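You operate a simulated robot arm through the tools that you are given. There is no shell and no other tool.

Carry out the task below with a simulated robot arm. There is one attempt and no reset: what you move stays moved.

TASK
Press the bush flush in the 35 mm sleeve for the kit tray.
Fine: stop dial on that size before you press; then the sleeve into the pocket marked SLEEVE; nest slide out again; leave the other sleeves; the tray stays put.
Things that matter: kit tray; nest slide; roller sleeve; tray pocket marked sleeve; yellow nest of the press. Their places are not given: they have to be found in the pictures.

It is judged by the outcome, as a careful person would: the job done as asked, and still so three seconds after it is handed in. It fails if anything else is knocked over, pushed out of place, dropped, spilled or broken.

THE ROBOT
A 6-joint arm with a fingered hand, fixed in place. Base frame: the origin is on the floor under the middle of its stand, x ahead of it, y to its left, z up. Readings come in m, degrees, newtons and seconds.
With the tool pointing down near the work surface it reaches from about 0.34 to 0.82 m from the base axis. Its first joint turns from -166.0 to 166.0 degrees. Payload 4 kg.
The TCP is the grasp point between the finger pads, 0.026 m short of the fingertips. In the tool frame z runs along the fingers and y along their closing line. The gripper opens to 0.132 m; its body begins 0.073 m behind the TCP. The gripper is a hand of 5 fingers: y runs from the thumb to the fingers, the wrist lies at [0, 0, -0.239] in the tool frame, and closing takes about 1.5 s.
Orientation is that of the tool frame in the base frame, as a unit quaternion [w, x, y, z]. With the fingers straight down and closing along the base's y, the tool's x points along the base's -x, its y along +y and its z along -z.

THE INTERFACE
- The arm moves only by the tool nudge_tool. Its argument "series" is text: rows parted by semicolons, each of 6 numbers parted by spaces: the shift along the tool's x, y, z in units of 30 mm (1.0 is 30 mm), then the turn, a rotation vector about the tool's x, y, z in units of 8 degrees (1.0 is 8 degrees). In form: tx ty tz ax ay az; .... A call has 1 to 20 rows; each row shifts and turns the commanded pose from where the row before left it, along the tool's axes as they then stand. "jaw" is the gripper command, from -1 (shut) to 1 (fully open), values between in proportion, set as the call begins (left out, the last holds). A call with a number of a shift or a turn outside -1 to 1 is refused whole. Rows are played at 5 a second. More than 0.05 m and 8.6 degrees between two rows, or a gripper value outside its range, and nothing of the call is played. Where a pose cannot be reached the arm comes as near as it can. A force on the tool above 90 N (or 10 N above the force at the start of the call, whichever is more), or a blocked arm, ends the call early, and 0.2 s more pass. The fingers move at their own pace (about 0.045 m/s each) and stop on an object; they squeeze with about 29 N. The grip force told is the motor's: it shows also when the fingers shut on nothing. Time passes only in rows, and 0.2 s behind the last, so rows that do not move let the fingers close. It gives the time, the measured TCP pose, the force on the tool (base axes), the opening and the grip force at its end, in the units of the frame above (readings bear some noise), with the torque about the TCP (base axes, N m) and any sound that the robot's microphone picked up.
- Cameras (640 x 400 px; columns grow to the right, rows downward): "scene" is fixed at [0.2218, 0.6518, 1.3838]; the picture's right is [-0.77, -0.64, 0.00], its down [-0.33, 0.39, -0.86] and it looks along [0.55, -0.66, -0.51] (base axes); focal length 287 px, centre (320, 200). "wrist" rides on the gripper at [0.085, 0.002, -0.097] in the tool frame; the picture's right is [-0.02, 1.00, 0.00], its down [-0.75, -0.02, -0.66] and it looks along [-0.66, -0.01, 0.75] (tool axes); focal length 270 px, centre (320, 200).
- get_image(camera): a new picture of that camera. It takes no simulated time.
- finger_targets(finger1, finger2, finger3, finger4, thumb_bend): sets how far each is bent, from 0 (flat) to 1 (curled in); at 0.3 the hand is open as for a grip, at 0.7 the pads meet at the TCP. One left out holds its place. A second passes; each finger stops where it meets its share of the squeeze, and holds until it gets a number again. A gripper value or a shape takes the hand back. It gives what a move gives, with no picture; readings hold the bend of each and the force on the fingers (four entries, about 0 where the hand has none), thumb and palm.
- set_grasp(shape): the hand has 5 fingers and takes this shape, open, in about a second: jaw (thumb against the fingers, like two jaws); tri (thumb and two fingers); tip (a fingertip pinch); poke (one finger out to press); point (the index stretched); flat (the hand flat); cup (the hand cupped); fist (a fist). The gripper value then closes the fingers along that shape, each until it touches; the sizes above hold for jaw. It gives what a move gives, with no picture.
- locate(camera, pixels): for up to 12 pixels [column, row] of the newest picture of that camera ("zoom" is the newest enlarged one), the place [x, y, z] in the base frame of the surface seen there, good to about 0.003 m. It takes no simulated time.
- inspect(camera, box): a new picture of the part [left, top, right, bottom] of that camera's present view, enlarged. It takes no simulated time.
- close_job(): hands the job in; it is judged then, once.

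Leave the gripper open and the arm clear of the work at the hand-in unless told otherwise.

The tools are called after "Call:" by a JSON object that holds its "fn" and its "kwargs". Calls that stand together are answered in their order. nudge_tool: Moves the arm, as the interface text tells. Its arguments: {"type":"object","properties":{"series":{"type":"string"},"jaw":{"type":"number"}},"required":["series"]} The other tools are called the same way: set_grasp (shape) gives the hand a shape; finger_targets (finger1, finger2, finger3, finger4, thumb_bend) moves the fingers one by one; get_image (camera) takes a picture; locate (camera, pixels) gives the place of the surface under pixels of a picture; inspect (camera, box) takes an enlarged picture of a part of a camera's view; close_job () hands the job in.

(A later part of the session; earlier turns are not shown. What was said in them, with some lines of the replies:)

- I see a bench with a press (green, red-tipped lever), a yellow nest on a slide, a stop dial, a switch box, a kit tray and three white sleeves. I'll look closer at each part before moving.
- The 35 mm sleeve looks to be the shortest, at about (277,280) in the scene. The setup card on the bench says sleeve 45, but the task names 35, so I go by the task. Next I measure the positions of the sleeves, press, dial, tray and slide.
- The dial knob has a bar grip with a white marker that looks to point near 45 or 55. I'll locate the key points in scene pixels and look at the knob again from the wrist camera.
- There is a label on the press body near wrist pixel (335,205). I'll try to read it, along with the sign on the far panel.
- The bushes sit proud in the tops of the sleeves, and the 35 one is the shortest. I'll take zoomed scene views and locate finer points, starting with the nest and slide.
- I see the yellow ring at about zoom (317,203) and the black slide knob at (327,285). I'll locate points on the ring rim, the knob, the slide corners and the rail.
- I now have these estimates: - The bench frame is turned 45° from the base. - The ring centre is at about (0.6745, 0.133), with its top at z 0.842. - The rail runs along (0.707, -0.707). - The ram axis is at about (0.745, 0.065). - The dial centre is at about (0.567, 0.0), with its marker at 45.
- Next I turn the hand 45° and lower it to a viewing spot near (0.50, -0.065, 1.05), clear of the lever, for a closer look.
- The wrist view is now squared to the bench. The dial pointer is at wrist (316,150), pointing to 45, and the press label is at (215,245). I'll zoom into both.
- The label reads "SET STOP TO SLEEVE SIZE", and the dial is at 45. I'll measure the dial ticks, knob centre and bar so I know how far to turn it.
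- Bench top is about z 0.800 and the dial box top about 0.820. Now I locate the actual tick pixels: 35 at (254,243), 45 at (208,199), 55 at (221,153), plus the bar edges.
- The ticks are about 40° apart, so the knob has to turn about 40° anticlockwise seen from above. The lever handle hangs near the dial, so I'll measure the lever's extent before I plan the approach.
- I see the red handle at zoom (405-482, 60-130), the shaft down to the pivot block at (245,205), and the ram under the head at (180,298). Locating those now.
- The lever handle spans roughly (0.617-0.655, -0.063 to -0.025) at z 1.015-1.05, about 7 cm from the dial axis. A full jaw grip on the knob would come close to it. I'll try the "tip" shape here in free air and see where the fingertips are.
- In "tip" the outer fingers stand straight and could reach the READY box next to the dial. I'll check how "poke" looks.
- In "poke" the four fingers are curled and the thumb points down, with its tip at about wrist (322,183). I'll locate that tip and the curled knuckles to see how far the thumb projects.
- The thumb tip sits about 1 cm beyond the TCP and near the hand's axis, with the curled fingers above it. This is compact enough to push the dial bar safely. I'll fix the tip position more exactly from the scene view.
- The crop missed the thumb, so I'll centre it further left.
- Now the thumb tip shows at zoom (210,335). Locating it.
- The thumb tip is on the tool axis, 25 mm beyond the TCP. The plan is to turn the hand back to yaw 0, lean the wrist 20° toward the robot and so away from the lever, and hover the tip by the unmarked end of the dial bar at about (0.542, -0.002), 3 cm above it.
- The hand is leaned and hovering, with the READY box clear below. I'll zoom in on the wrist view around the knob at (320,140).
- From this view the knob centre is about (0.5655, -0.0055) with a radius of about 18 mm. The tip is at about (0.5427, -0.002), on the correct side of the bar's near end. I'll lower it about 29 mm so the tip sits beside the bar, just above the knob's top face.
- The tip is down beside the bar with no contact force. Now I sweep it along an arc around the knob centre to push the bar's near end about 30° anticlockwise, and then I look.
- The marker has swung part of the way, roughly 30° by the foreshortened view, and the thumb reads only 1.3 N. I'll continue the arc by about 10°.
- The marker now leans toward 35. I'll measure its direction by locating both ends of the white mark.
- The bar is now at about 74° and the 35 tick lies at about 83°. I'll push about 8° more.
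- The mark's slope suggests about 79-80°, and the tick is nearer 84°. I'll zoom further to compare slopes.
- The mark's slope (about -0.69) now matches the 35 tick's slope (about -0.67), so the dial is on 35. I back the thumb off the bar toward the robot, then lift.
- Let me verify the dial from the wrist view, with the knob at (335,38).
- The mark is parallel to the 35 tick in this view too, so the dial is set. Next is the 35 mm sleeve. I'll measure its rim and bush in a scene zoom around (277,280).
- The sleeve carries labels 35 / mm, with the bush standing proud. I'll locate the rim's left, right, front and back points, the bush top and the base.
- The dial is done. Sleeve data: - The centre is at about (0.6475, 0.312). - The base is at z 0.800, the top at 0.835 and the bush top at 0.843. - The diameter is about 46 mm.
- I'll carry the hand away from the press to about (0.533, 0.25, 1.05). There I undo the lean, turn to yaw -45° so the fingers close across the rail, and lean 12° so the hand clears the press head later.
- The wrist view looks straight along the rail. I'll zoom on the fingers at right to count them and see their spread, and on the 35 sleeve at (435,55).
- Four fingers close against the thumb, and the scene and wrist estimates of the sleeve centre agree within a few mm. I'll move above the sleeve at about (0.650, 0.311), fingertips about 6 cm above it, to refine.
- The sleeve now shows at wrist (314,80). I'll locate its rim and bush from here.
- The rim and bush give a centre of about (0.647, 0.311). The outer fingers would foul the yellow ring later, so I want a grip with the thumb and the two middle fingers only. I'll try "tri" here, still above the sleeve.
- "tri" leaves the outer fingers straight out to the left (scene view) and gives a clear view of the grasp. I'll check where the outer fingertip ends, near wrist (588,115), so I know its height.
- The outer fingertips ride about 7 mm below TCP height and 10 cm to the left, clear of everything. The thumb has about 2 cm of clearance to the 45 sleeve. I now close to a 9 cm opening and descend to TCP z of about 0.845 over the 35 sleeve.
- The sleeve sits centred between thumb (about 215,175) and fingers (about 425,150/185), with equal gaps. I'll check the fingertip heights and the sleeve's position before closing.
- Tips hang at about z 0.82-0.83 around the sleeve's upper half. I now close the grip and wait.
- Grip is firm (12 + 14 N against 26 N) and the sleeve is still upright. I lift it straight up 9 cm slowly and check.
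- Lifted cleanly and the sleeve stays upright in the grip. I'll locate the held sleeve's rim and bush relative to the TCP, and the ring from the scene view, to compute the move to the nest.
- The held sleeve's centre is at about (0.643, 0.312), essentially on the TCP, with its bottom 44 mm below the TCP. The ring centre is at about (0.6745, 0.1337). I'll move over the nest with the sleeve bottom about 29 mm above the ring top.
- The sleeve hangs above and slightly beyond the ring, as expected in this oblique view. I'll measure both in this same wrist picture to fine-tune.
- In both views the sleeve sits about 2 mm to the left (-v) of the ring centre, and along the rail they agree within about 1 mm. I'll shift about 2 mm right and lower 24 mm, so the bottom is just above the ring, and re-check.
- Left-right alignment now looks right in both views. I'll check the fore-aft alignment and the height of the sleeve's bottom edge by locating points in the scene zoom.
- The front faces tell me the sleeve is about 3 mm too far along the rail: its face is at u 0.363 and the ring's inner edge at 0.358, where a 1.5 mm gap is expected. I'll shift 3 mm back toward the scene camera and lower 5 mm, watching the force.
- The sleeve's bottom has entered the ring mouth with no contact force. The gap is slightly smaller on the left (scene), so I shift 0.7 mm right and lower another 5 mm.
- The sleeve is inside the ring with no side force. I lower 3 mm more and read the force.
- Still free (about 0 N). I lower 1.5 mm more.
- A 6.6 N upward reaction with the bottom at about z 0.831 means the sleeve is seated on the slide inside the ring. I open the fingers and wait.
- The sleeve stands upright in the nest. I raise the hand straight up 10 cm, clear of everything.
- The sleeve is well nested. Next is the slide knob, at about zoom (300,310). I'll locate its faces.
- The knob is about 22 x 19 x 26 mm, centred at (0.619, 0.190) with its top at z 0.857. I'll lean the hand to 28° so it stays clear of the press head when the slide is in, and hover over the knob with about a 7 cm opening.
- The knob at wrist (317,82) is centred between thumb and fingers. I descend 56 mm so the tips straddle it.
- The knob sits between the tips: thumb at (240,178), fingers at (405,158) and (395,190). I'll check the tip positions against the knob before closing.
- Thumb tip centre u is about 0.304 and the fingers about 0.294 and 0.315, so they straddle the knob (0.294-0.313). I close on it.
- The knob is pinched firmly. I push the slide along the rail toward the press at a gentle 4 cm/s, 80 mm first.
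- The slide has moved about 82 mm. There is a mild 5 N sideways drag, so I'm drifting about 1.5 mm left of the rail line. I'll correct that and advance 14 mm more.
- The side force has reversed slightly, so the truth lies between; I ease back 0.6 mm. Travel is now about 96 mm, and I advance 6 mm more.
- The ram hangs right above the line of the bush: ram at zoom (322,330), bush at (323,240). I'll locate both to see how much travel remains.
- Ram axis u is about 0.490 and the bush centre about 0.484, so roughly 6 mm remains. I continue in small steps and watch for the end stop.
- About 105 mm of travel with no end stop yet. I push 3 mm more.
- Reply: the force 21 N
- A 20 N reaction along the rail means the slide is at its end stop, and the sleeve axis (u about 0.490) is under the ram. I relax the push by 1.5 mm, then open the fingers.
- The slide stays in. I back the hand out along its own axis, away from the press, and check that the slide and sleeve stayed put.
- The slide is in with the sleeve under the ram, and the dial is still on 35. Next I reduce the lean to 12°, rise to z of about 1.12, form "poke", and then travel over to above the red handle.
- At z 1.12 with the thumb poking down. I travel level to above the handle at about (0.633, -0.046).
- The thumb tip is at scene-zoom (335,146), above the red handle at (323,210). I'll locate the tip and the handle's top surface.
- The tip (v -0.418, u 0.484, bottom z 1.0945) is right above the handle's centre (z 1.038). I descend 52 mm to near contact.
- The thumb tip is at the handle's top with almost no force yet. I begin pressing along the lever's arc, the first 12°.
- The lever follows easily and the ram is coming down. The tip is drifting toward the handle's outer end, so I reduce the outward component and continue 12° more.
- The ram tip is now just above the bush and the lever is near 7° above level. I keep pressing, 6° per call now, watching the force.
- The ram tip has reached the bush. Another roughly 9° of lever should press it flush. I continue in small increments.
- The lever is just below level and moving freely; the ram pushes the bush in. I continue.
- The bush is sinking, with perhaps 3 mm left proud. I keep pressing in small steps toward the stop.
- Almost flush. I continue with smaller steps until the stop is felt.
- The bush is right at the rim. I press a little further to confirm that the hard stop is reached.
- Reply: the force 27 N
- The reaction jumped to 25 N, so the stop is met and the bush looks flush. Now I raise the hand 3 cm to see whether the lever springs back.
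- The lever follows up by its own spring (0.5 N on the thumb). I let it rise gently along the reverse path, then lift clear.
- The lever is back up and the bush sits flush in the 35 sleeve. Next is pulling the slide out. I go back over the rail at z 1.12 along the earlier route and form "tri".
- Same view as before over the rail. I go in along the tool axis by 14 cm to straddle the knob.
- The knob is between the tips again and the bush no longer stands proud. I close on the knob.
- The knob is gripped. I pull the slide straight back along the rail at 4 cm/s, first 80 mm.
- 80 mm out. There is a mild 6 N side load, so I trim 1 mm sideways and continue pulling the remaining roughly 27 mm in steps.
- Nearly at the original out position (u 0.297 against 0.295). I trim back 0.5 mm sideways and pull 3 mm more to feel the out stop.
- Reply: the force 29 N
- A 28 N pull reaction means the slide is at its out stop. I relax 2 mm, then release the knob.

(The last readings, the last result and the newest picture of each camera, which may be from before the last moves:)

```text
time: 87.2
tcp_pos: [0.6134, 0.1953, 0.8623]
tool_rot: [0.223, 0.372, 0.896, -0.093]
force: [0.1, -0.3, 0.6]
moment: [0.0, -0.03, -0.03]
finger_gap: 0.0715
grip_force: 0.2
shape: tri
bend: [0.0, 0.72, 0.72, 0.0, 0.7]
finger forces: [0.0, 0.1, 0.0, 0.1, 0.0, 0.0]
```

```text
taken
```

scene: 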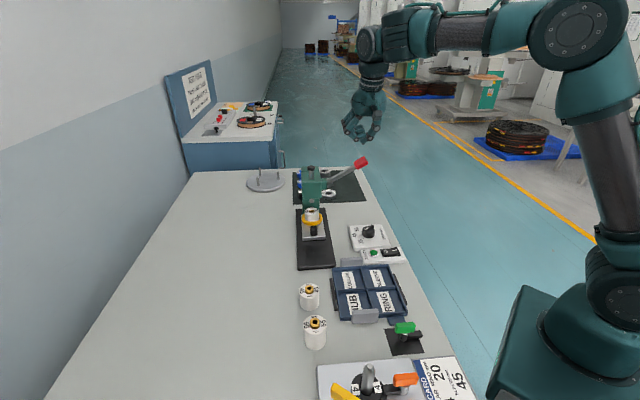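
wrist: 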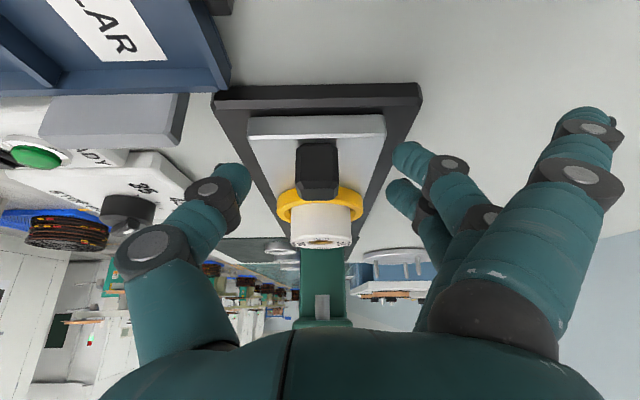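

Released with the slide left out. I lift straight up 12 cm, return to the 12° lean, open to 9 cm and move over the nested sleeve.

Call:
{"fn": "nudge_tool", "kwargs": {"series": "-0.376 0 -0.706 0 0 0; -0.376 0 -0.706 0 0 0; -0.376 0 -0.706 0 0 0; -0.376 0 -0.706 0 0 0; -0.376 0 -0.706 0 0 0; 0 0 0 0 1 0; 0 0 0 0 1 0; -0.67 -0.019 0.202 0 0 0; -0.67 -0.019 0.202 0 0 0; -0.67 -0.019 0.202 0 0 0; -0.67 -0.019 0.202 0 0 0; 0 0 0 0 0 0; 0 0 0 0 0 0", "jaw": 0.4}}

Call:
{"fn": "get_image", "kwargs": {"camera": "wrist"}}

Call:
{"fn": "inspect", "kwargs": {"camera": "scene", "box": [285, 195, 355, 270]}}

```text
time: 90.0
tcp_pos: [0.6705, 0.1349, 0.9757]
tool_rot: [0.097, 0.381, 0.919, -0.04]
force: [0.3, -0.7, 0.0]
moment: [0.04, 0.01, -0.03]
finger_gap: 0.0921
grip_force: 0.1
shape: tri
bend: [0.0, 0.68, 0.68, 0.0, 0.63]
finger forces: [0.0, 0.0, 0.1, 0.1, 0.0, 0.0]
```

```text
taken
```

wrist: 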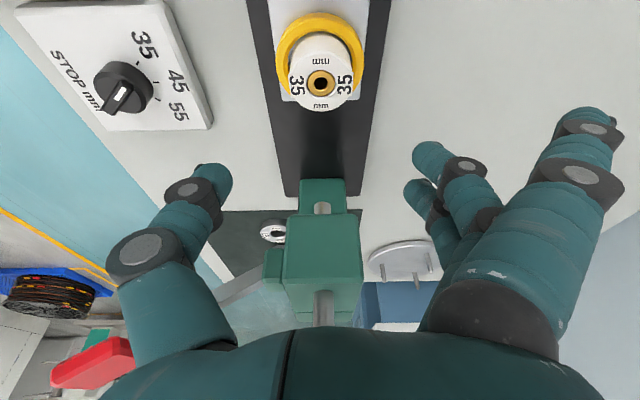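

```text
5.33 times, centred on (320, 232) of scene
```

zoom: 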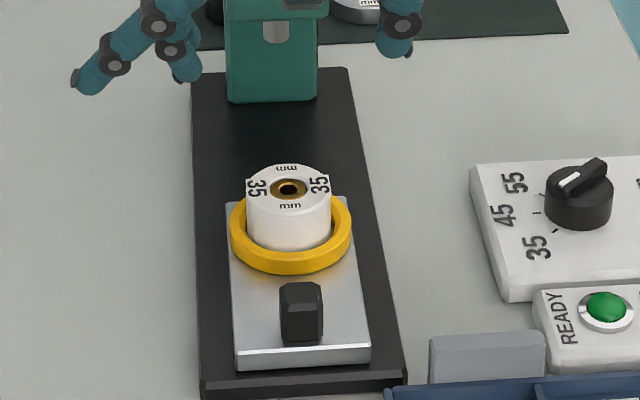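

The bush is flush and the slide is back at its original out position. Before picking up, I'll measure the SLEEVE pocket in the tray.

Call:
{"fn": "inspect", "kwargs": {"camera": "scene", "box": [325, 240, 415, 325]}}

Call:
{"fn": "locate", "kwargs": {"camera": "zoom", "pixels": [[330, 140], [398, 125], [340, 225], [425, 210], [370, 172], [325, 185], [410, 165], [365, 130], [380, 225], [395, 120], [440, 205], [310, 130]]}}

```text
4.71 times, centred on (370, 282) of scene
```

zoom: 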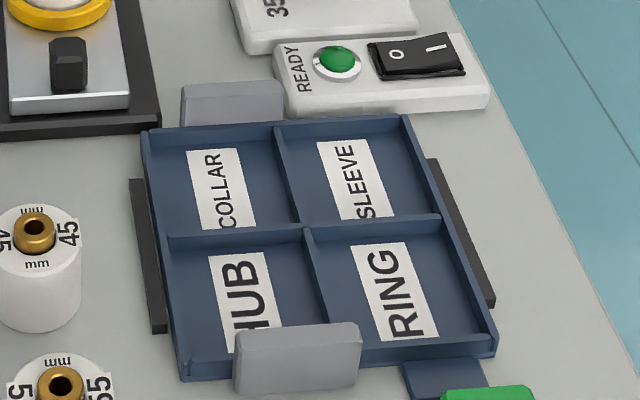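

```text
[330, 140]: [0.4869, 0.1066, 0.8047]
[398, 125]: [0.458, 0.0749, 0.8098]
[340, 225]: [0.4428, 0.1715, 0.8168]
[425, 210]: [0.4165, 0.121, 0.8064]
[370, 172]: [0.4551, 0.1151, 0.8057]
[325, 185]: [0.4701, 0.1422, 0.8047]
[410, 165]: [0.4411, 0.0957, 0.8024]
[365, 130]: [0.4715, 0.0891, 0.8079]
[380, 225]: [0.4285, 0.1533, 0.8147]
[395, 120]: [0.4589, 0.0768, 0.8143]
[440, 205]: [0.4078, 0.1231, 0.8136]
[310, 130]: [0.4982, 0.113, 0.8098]
```

Pocket floor is about z 0.805 and the walls about 0.817. I'll locate the pocket's four inner edges and the neighbouring boxes more precisely.

Call:
{"fn": "locate", "kwargs": {"camera": "zoom", "pixels": [[288, 165], [295, 170], [283, 150], [300, 215], [422, 170], [430, 200], [310, 218], [420, 206], [345, 130], [320, 135], [352, 180], [290, 110]]}}

Call:
{"fn": "locate", "kwargs": {"camera": "zoom", "pixels": [[300, 100], [400, 100], [480, 90], [240, 100], [270, 90], [340, 108], [420, 75], [465, 70], [450, 180], [340, 60], [360, 218], [390, 214]]}}

```text
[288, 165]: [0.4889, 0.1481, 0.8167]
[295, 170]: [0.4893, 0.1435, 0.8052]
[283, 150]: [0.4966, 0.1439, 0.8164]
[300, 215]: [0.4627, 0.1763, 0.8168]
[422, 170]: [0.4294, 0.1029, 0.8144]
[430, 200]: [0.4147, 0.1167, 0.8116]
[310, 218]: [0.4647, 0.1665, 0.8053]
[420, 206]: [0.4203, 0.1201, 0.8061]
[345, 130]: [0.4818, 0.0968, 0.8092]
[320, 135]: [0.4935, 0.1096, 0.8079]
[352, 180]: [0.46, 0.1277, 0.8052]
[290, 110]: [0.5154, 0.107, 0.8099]
```

```text
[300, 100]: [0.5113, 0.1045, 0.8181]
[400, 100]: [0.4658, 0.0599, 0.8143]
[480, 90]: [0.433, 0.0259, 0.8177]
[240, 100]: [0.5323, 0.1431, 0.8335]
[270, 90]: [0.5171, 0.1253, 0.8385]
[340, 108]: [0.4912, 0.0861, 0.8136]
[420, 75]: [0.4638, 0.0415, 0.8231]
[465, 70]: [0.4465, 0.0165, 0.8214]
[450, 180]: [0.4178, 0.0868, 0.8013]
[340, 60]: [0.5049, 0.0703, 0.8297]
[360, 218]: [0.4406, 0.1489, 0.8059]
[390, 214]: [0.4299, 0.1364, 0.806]
```

SLEEVE pocket summary:
- It runs u 0.197-0.2715 and v -0.448 to -0.3755, with its centre at about (0.457, 0.126).
- The floor is at z 0.8055 and the walls at 0.817.
- The grey clip reaches z 0.84 just beyond the neighbouring COLLAR pocket, so I'll rotate the hand about 20° later to avoid it.

Now I descend 10 cm around the nested sleeve.

Call:
{"fn": "nudge_tool", "kwargs": {"series": "0.14 0 0.66 0 0 0; 0.14 0 0.66 0 0 0; 0.14 0 0.66 0 0 0; 0.14 0 0.66 0 0 0; 0.07 0 0.33 0 0 0; 0.07 0 0.33 0 0 0; 0 0 0 0 0 0; 0 0 0 0 0 0"}}

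Call:
{"fn": "get_image", "kwargs": {"camera": "wrist"}}

Call:
{"fn": "inspect", "kwargs": {"camera": "scene", "box": [285, 195, 355, 270]}}

```text
time: 91.8
tcp_pos: [0.671, 0.1333, 0.8728]
tool_rot: [0.097, 0.381, 0.919, -0.041]
force: [0.3, -0.5, 0.3]
moment: [0.05, -0.02, 0.01]
finger_gap: 0.0922
grip_force: 0.0
shape: tri
bend: [0.0, 0.68, 0.68, 0.0, 0.63]
finger forces: [0.1, 0.1, 0.0, 0.1, 0.1, 0.0]
```

```text
taken
```

wrist: 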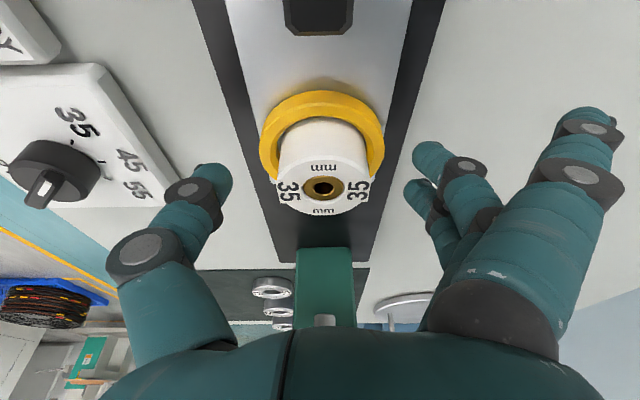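

```text
5.33 times, centred on (320, 232) of scene
```

zoom: 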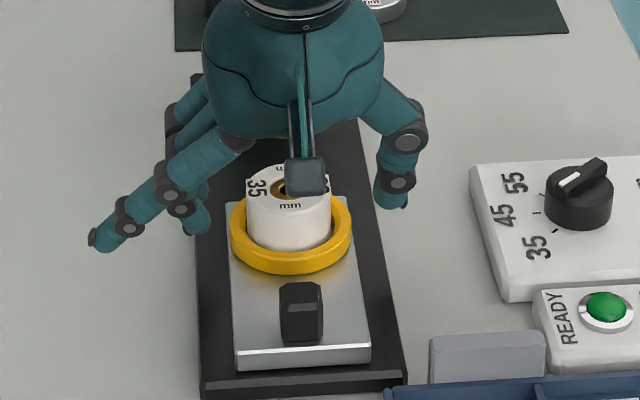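

The pose matches the release pose, 1.5 mm lower. I raise that 1.5 mm and close on the sleeve.

Call:
{"fn": "nudge_tool", "kwargs": {"series": "-0.0118 0 -0.0554 0 0 0; 0 0 0 0 0 0; 0 0 0 0 0 0; 0 0 0 0 0 0; 0 0 0 0 0 0; 0 0 0 0 0 0; 0 0 0 0 0 0; 0 0 0 0 0 0; 0 0 0 0 0 0", "jaw": -1}}

Call:
{"fn": "get_image", "kwargs": {"camera": "wrist"}}

```text
time: 93.8
tcp_pos: [0.6714, 0.1335, 0.8759]
tool_rot: [0.097, 0.381, 0.919, -0.04]
force: [0.0, 0.6, -0.6]
moment: [0.04, -0.01, 0.02]
finger_gap: 0.0388
grip_force: 28.6
shape: tri
bend: [0.26, 0.74, 0.74, 0.26, 0.7]
finger forces: [0.0, 12.5, 13.6, 0.0, 25.6, 0.0]
```

```text
taken
```

wrist: 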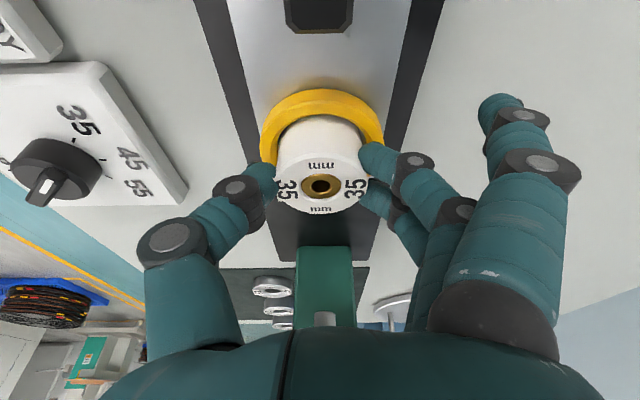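

Grip is the same as before (12.5 + 13.6 against 25.6 N). I lift slowly out of the ring, 75 mm.

Call:
{"fn": "nudge_tool", "kwargs": {"series": "-0.035 0 -0.163 0 0 0; -0.035 0 -0.163 0 0 0; -0.035 0 -0.163 0 0 0; -0.104 0 -0.489 0 0 0; -0.104 0 -0.489 0 0 0; -0.104 0 -0.489 0 0 0; -0.104 0 -0.489 0 0 0; 0 0 0 0 0 0"}}

Call:
{"fn": "get_image", "kwargs": {"camera": "wrist"}}

Call:
{"fn": "inspect", "kwargs": {"camera": "scene", "box": [270, 170, 370, 270]}}

```text
time: 95.6
tcp_pos: [0.6722, 0.133, 0.9511]
tool_rot: [0.096, 0.381, 0.919, -0.04]
force: [0.1, 0.6, -1.2]
moment: [0.0, -0.02, 0.02]
finger_gap: 0.0388
grip_force: 28.7
shape: tri
bend: [0.26, 0.74, 0.74, 0.26, 0.7]
finger forces: [0.0, 12.4, 13.9, 0.0, 25.9, 0.1]
```

```text
taken
```

wrist: 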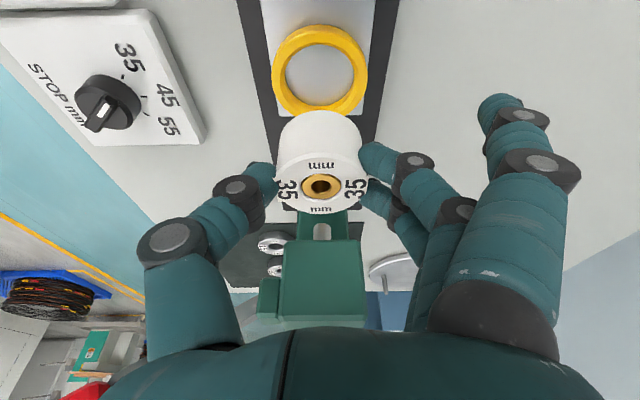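

```text
4.00 times, centred on (320, 220) of scene
```

zoom: 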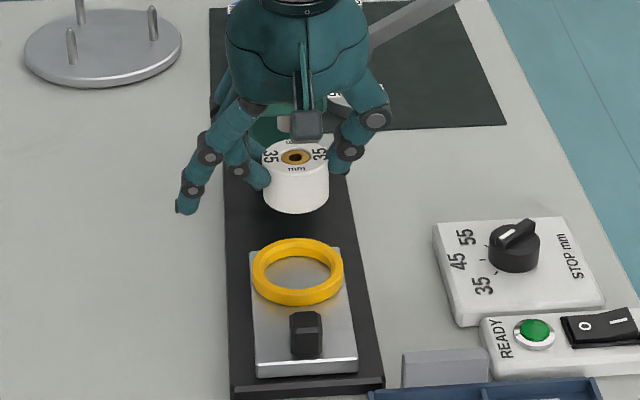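

The sleeve is out of the nest and upright, with the bush flush. I carry it level toward the tray above the SLEEVE pocket, then rotate the hand +20° about vertical.

Call:
{"fn": "nudge_tool", "kwargs": {"series": "0.2 -0.22 -0.043 0 0 0; 0.445 -0.489 -0.0945 0 0 0; 0.445 -0.489 -0.0945 0 0 0; 0.445 -0.489 -0.0945 0 0 0; 0.445 -0.489 -0.0945 0 0 0; 0.445 -0.489 -0.0945 0 0 0; 0.445 -0.489 -0.0945 0 0 0; 0.445 -0.489 -0.0945 0 0 0; 0.445 -0.489 -0.0945 0 0 0; 0.445 -0.489 -0.0945 0 0 0; 0.445 -0.489 -0.0945 0 0 0; 0.245 -0.269 -0.052 0 0 0; 0 0 0 -0.173 0 -0.815; 0 0 0 -0.173 0 -0.815; 0 0 0 -0.173 0 -0.815; 0 0 0 0 0 0; 0 0 0 0 0 0"}}

Call:
{"fn": "get_image", "kwargs": {"camera": "wrist"}}

Call:
{"fn": "inspect", "kwargs": {"camera": "scene", "box": [310, 190, 430, 330]}}

```text
time: 99.2
tcp_pos: [0.451, 0.1255, 0.9502]
tool_rot: [0.102, 0.216, 0.971, -0.023]
force: [1.0, -1.2, -1.0]
moment: [0.01, 0.03, 0.02]
finger_gap: 0.0388
grip_force: 28.6
shape: tri
bend: [0.26, 0.74, 0.74, 0.26, 0.7]
finger forces: [0.1, 12.5, 13.8, 0.0, 25.8, 0.0]
```

```text
taken
```

wrist: 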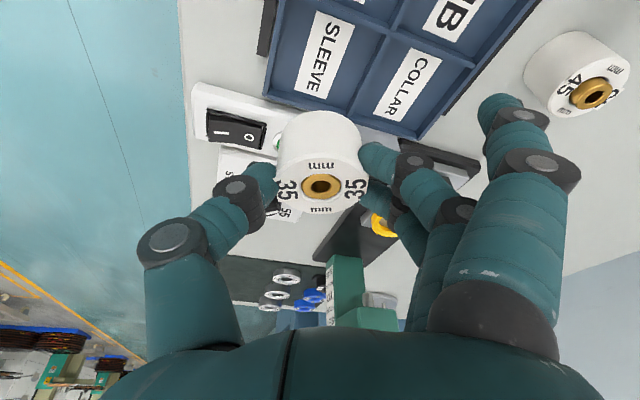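

```text
2.86 times, centred on (370, 260) of scene
```

zoom: 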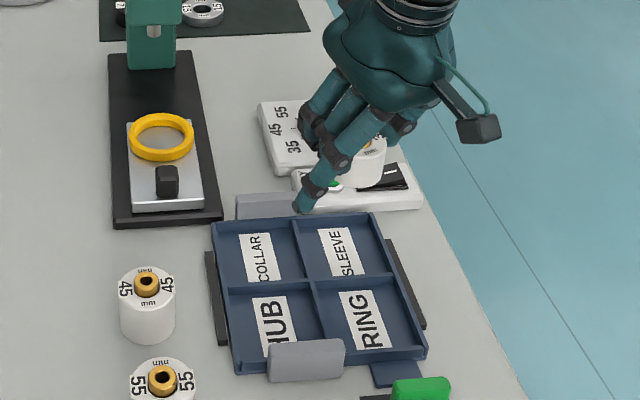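

The sleeve hangs above the tray area (scene parallax puts it up-image). I'll locate the sleeve's face and the pocket edges to check alignment.

Call:
{"fn": "locate", "kwargs": {"camera": "zoom", "pixels": [[365, 183], [350, 180], [383, 170], [368, 165], [303, 208], [335, 165], [310, 200], [345, 250]]}}

Call:
{"fn": "locate", "kwargs": {"camera": "wrist", "pixels": [[321, 115], [321, 140], [282, 165], [361, 160], [321, 212], [321, 200], [303, 186], [340, 186], [495, 105], [325, 60], [350, 100], [270, 80]]}}

```text
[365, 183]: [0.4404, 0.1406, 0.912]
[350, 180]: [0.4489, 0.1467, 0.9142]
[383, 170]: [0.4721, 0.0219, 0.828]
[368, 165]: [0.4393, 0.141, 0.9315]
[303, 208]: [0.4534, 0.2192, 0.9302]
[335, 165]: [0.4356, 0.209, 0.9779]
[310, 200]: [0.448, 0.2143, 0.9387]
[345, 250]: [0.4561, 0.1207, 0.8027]
```

```text
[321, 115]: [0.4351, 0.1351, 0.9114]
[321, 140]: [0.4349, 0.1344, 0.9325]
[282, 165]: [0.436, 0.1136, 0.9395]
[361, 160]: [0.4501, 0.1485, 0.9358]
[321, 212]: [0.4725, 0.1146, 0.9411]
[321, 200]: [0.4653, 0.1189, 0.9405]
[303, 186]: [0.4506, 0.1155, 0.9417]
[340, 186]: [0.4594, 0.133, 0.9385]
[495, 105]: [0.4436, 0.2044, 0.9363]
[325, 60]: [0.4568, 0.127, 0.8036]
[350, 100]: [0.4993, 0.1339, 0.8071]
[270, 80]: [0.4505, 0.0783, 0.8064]
```

Sleeve centre is about (0.4545, 0.1245), within 2-3 mm of the pocket centre, with about 12 mm of margin all round. I lower 85 mm to just above the tray walls and check.

Call:
{"fn": "nudge_tool", "kwargs": {"series": "0.118 0 0.554 0 0 0; 0.118 0 0.554 0 0 0; 0.118 0 0.554 0 0 0; 0.118 0 0.554 0 0 0; 0.059 0 0.277 0 0 0; 0.059 0 0.277 0 0 0; 0 0 0 0 0 0; 0 0 0 0 0 0"}}

Call:
{"fn": "get_image", "kwargs": {"camera": "wrist"}}

Call:
{"fn": "inspect", "kwargs": {"camera": "scene", "box": [320, 220, 420, 320]}}

```text
time: 101.0
tcp_pos: [0.4515, 0.1252, 0.8664]
tool_rot: [0.102, 0.215, 0.971, -0.023]
force: [-0.3, -0.6, -1.5]
moment: [0.04, -0.04, -0.02]
finger_gap: 0.039
grip_force: 29.0
shape: tri
bend: [0.26, 0.74, 0.74, 0.26, 0.7]
finger forces: [0.1, 12.3, 13.6, 0.0, 25.8, 0.1]
```

```text
taken
```

wrist: 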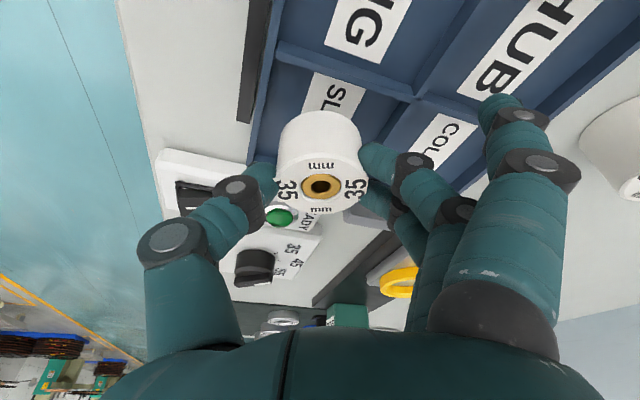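

```text
4.00 times, centred on (370, 270) of scene
```

zoom: 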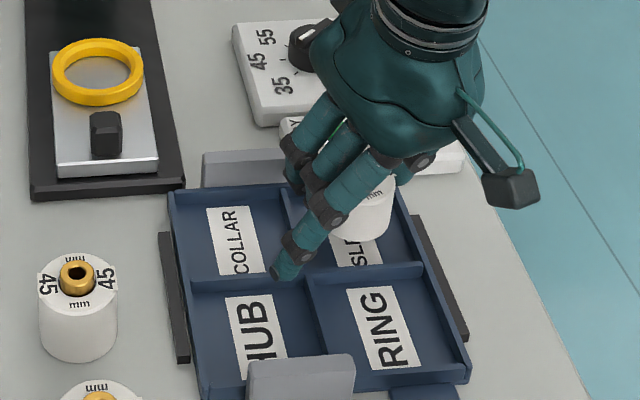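

The sleeve is over the SLEEVE pocket between its divider and right wall. I lower 12 mm.

Call:
{"fn": "nudge_tool", "kwargs": {"series": "0.028 0 0.13 0 0 0; 0.028 0 0.13 0 0 0; 0.028 0 0.131 0 0 0; 0 0 0 0 0 0; 0 0 0 0 0 0"}}

Call:
{"fn": "inspect", "kwargs": {"camera": "scene", "box": [340, 245, 410, 305]}}

Call:
{"fn": "inspect", "kwargs": {"camera": "wrist", "box": [220, 60, 420, 220]}}

```text
time: 102.2
tcp_pos: [0.4518, 0.1269, 0.8547]
tool_rot: [0.102, 0.215, 0.971, -0.021]
force: [-0.2, 0.6, 0.2]
moment: [0.02, 0.03, 0.01]
finger_gap: 0.0388
grip_force: 28.6
shape: tri
bend: [0.26, 0.74, 0.74, 0.26, 0.7]
finger forces: [0.0, 12.3, 13.8, 0.1, 25.6, 0.1]
```

```text
6.67 times, centred on (375, 275) of scene
```

zoom: 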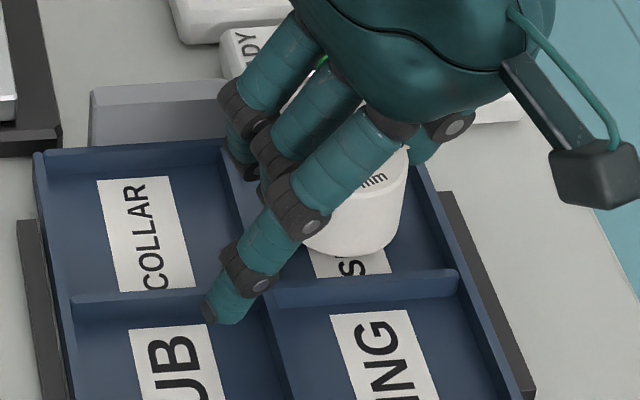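

```text
2.50 times, centred on (320, 140) of wrist
```

zoom: 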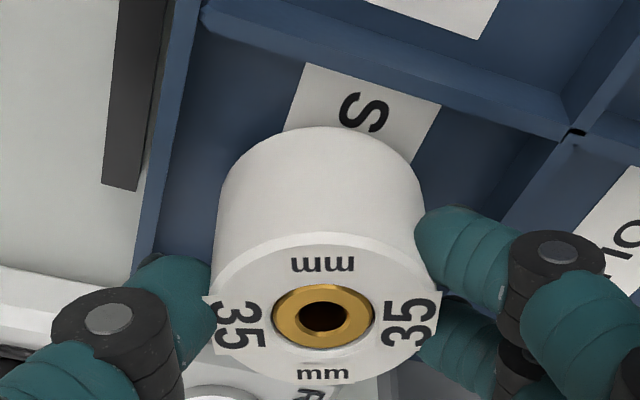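

I'll check the heights of the outer fingertip (scene zoom 222,312) and of the thumb by the tray's right wall before the last few millimetres.

Call:
{"fn": "locate", "kwargs": {"camera": "wrist", "pixels": [[262, 195], [255, 188], [280, 160], [320, 92], [320, 100], [262, 170]]}}

Call:
{"fn": "inspect", "kwargs": {"camera": "scene", "box": [360, 270, 385, 295]}}

Call:
{"fn": "locate", "kwargs": {"camera": "scene", "pixels": [[361, 291], [360, 293], [358, 288], [378, 282], [380, 280], [374, 282]]}}

```text
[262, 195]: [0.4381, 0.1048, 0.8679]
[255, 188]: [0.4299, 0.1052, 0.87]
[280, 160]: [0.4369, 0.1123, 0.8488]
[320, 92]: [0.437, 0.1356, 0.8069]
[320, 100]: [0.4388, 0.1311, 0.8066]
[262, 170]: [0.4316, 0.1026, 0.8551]
```

```text
16.00 times, centred on (372, 282) of scene
```

zoom: 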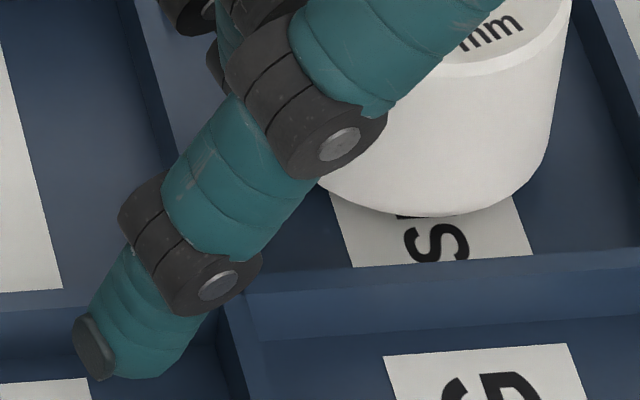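

```text
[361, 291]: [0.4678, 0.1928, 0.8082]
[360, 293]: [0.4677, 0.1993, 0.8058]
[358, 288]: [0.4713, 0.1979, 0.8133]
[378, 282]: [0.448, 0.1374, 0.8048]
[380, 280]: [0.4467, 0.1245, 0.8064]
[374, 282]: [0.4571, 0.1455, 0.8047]
```

Those used an older full picture, so I'll locate in the newest zoom instead.

Call:
{"fn": "locate", "kwargs": {"camera": "zoom", "pixels": [[130, 365], [95, 345], [100, 372], [160, 370], [420, 205], [420, 214], [340, 185], [540, 180], [420, 100]]}}

Call:
{"fn": "get_image", "kwargs": {"camera": "wrist"}}

Call:
{"fn": "locate", "kwargs": {"camera": "wrist", "pixels": [[262, 170], [255, 175], [248, 170], [320, 92], [320, 100], [285, 110], [260, 150]]}}

```text
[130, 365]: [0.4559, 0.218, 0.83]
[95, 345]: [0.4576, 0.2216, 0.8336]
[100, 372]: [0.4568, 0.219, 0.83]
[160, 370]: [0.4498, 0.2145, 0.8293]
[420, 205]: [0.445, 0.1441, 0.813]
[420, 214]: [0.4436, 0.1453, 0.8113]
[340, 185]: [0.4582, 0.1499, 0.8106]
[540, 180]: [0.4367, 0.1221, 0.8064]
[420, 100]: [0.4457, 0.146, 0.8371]
```

```text
taken
```

wrist: 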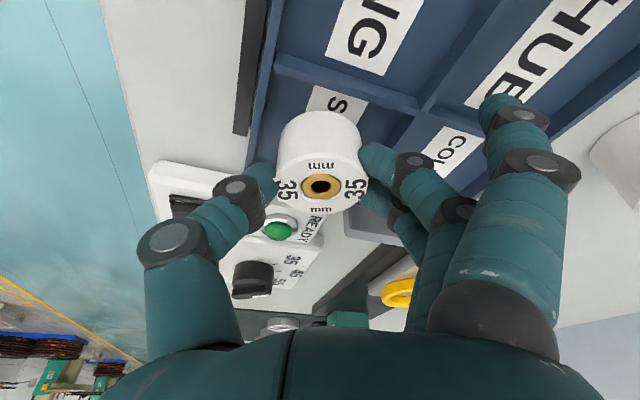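

```text
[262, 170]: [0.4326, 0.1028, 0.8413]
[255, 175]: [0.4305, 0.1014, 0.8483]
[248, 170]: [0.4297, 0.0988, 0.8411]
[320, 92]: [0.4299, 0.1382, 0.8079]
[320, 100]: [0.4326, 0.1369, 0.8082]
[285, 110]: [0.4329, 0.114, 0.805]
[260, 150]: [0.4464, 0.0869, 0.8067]
```

The outer fingertip is at z 0.829 and the sleeve bottom at about 0.811; both will clear. I lower 4 mm, then 1.5 mm, watching the force.

Call:
{"fn": "nudge_tool", "kwargs": {"series": "0.014 0 0.065 0 0 0; 0.014 0 0.065 0 0 0; 0 0 0 0 0 0; 0 0 0 0 0 0"}}

Call:
{"fn": "nudge_tool", "kwargs": {"series": "0.0105 0 0.049 0 0 0; 0 0 0 0 0 0; 0 0 0 0 0 0"}}

```text
time: 103.2
tcp_pos: [0.4527, 0.125, 0.8516]
tool_rot: [0.102, 0.215, 0.971, -0.023]
force: [0.7, 1.1, 4.3]
moment: [0.04, 0.0, -0.04]
finger_gap: 0.0389
grip_force: 28.6
shape: tri
bend: [0.26, 0.74, 0.74, 0.26, 0.7]
finger forces: [0.0, 13.1, 13.9, 0.0, 26.2, 0.1]
```

```text
time: 104.0
tcp_pos: [0.4526, 0.1249, 0.8493]
tool_rot: [0.103, 0.216, 0.971, -0.022]
force: [-0.4, -0.4, 26.0]
moment: [0.0, -0.04, 0.01]
finger_gap: 0.0394
grip_force: 28.9
shape: tri
bend: [0.26, 0.74, 0.74, 0.26, 0.71]
finger forces: [0.1, 16.1, 16.5, 0.1, 32.3, 0.0]
```

A 26 N reaction means the sleeve is down on the pocket floor. I relax 1.2 mm and then open.

Call:
{"fn": "nudge_tool", "kwargs": {"series": "-0.0083 0 -0.039 0 0 0; 0 0 0 0 0 0"}}

Call:
{"fn": "inspect", "kwargs": {"camera": "scene", "box": [325, 235, 425, 325]}}

```text
time: 104.6
tcp_pos: [0.4529, 0.1251, 0.8499]
tool_rot: [0.102, 0.215, 0.971, -0.022]
force: [2.8, 1.1, 17.2]
moment: [0.06, -0.1, 0.04]
finger_gap: 0.0395
grip_force: 28.9
shape: tri
bend: [0.26, 0.74, 0.74, 0.26, 0.71]
finger forces: [0.1, 15.5, 17.1, 0.0, 29.6, 0.0]
```

```text
4.44 times, centred on (375, 280) of scene
```

zoom: 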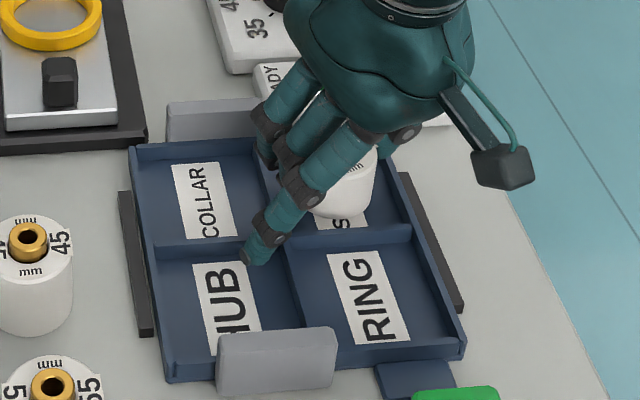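

Still 17 N of downward load. I ease up 1 mm more and then open to about 7 cm.

Call:
{"fn": "nudge_tool", "kwargs": {"series": "-0.007 0 -0.033 0 0 0; 0 0 0 0 0 0"}}

Call:
{"fn": "nudge_tool", "kwargs": {"series": "0 0 0 0 0 0; 0 0 0 0 0 0; 0 0 0 0 0 0; 0 0 0 0 0 0; 0 0 0 0 0 0", "jaw": 0.1}}

Call:
{"fn": "get_image", "kwargs": {"camera": "wrist"}}

Call:
{"fn": "inspect", "kwargs": {"camera": "scene", "box": [325, 235, 425, 325]}}

```text
time: 105.2
tcp_pos: [0.45, 0.1245, 0.8505]
tool_rot: [0.101, 0.215, 0.971, -0.023]
force: [-0.9, 0.2, 1.8]
moment: [0.05, -0.02, 0.0]
finger_gap: 0.0394
grip_force: 29.1
shape: tri
bend: [0.26, 0.74, 0.74, 0.26, 0.7]
finger forces: [0.1, 15.0, 16.0, 0.1, 29.7, 0.0]
```

```text
time: 106.4
tcp_pos: [0.4515, 0.1237, 0.8498]
tool_rot: [0.102, 0.215, 0.971, -0.022]
force: [-0.1, 0.6, -0.2]
moment: [0.0, 0.03, 0.02]
finger_gap: 0.0716
grip_force: 0.1
shape: tri
bend: [0.0, 0.72, 0.72, 0.0, 0.7]
finger forces: [0.0, 0.0, 0.1, 0.1, 0.1, 0.0]
```

```text
taken
```

wrist: 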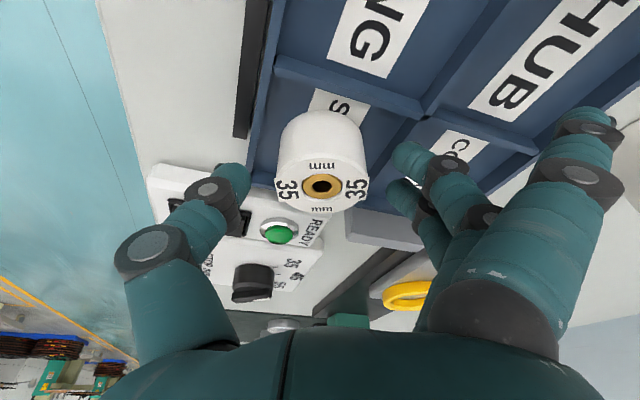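

```text
4.44 times, centred on (375, 280) of scene
```

zoom: 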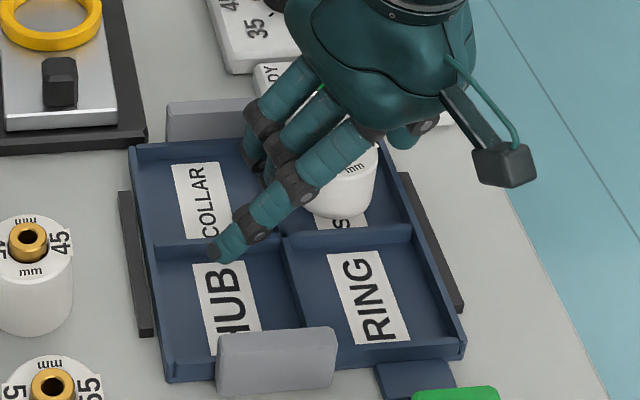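

The sleeve stands freely in the pocket. I lift straight up 22 cm.

Call:
{"fn": "nudge_tool", "kwargs": {"series": "-0.07 0 -0.326 0 0 0; -0.07 0 -0.326 0 0 0; -0.173 0 -0.815 0 0 0; -0.173 0 -0.815 0 0 0; -0.173 0 -0.815 0 0 0; -0.173 0 -0.815 0 0 0; -0.173 0 -0.815 0 0 0; -0.173 0 -0.815 0 0 0; -0.173 0 -0.815 0 0 0; -0.173 0 -0.815 0 0 0; 0 0 0 0 0 0"}}

Call:
{"fn": "get_image", "kwargs": {"camera": "scene"}}

Call:
{"fn": "get_image", "kwargs": {"camera": "wrist"}}

```text
time: 108.8
tcp_pos: [0.4546, 0.1249, 1.0722]
tool_rot: [0.103, 0.215, 0.971, -0.023]
force: [0.6, -0.7, -0.4]
moment: [-0.03, 0.03, 0.02]
finger_gap: 0.0717
grip_force: 0.1
shape: tri
bend: [0.0, 0.72, 0.72, 0.0, 0.7]
finger forces: [0.0, 0.0, 0.1, 0.0, 0.0, 0.0]
```

```text
taken
```

scene: 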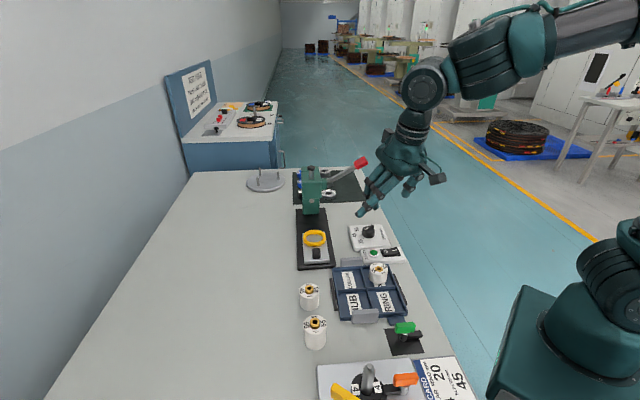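

```text
taken
```

wrist: 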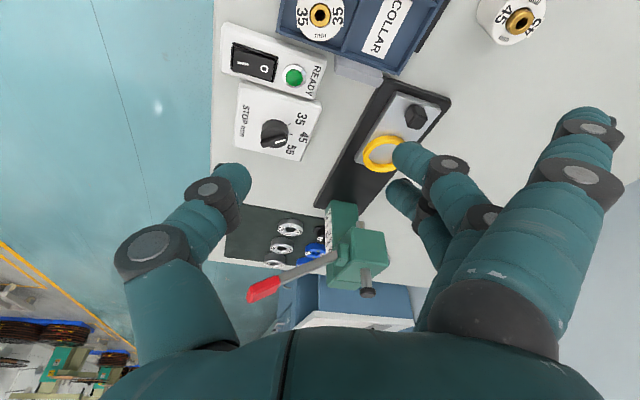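

Clear of the work. I'll inspect the sleeve and tray, the slide, the dial and the other sleeves closely for a final check.

Call:
{"fn": "inspect", "kwargs": {"camera": "scene", "box": [325, 235, 425, 325]}}

Call:
{"fn": "inspect", "kwargs": {"camera": "scene", "box": [285, 200, 345, 275]}}

Call:
{"fn": "inspect", "kwargs": {"camera": "scene", "box": [345, 215, 410, 265]}}

Call:
{"fn": "inspect", "kwargs": {"camera": "scene", "box": [365, 258, 393, 286]}}

```text
4.44 times, centred on (375, 280) of scene
```

zoom: 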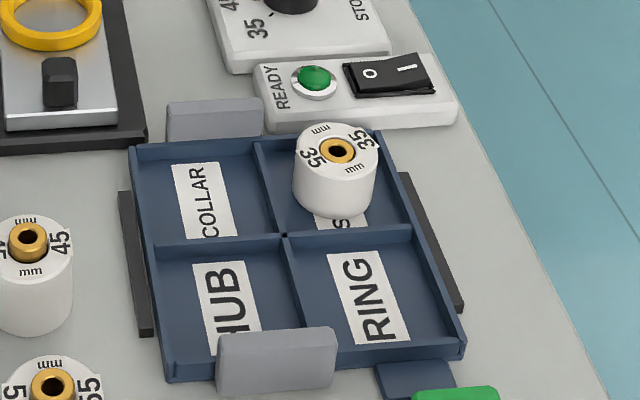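

```text
5.33 times, centred on (315, 238) of scene
```

zoom: 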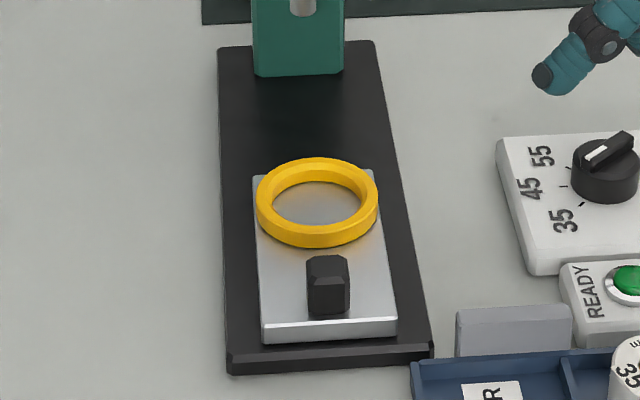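

```text
8.00 times, centred on (378, 240) of scene
```

zoom: 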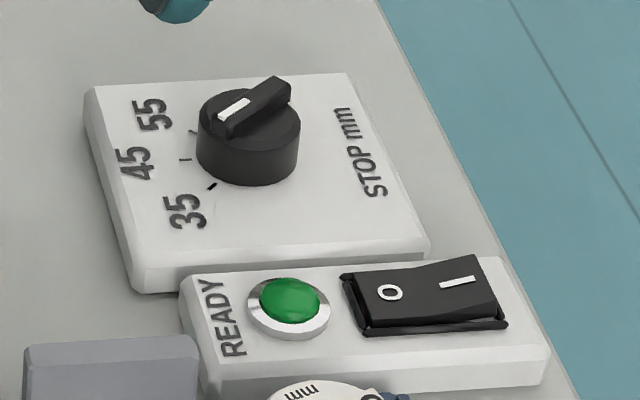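

```text
14.29 times, centred on (379, 272) of scene
```

zoom: 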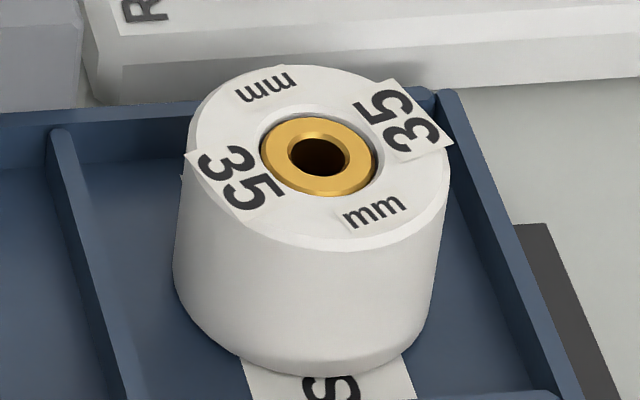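

The bush is flush and the 35 sleeve stands in the SLEEVE pocket. The slide is out, the dial is on 35, the tray sits in its clips, and the 45 and 55 sleeves are untouched. I open the hand fully and raise it a bit further clear.

Call:
{"fn": "set_grasp", "kwargs": {"shape": "jaw"}}

Call:
{"fn": "nudge_tool", "kwargs": {"series": "-0.173 0 -0.815 0 0 0; -0.173 0 -0.815 0 0 0; -0.173 0 -0.815 0 0 0; 0 0 0 0 0 0; 0 0 0 0 0 0", "jaw": 1}}

Call:
{"fn": "get_image", "kwargs": {"camera": "scene"}}

```text
time: 109.7
tcp_pos: [0.4537, 0.1228, 1.0703]
tool_rot: [0.102, 0.216, 0.971, -0.023]
force: [0.3, 0.1, -0.1]
moment: [-0.01, -0.01, -0.02]
finger_gap: 0.1318
grip_force: 0.1
shape: jaw
bend: [0.3, 0.3, 0.3, 0.3, 0.3]
finger forces: [0.0, 0.0, 0.1, 0.1, 0.0, 0.1]
```

```text
time: 110.9
tcp_pos: [0.4508, 0.126, 1.1442]
tool_rot: [0.102, 0.216, 0.971, -0.022]
force: [1.1, 0.4, 0.6]
moment: [0.01, -0.01, -0.02]
finger_gap: 0.1317
grip_force: 0.0
shape: jaw
bend: [0.3, 0.3, 0.3, 0.3, 0.3]
finger forces: [0.1, 0.0, 0.0, 0.0, 0.0, 0.1]
```

```text
taken
```

scene: 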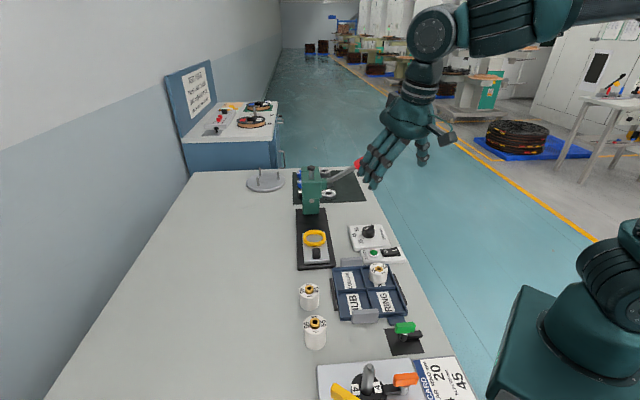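

The hand is open and well above the bench. Everything matches the task: dial on 35, bush pressed flush, sleeve in the SLEEVE pocket, slide out, and the other sleeves and tray unmoved. I hand the job in.

Call:
{"fn": "close_job", "kwargs": {}}

```text
The job is handed in.
```

The 35 mm sleeve now has its bush pressed flush and is standing in the tray pocket marked SLEEVE. I've handed the job in; no verdict came back when I did.

- **Stop dial:** I turned it from 45 to 35 before pressing. The setup card on the bench says sleeve 45, but I followed your 35.
- **Press:** The lever went down until it met the stop, at about 25 N. It then sprang back up by itself. The bush looks level with the sleeve top in the pictures; the cameras can't measure that finely, so flush rests on the stop and the view.
- **Nest slide:** It is pulled back out to its end stop.
- **Other items:** The 45 and 55 sleeves weren't touched. The tray and the READY switch look unchanged in the pictures. Seating the sleeve pressed down on the tray with about 26 N for a moment.
- **Arm:** The hand is open and well above the bench.
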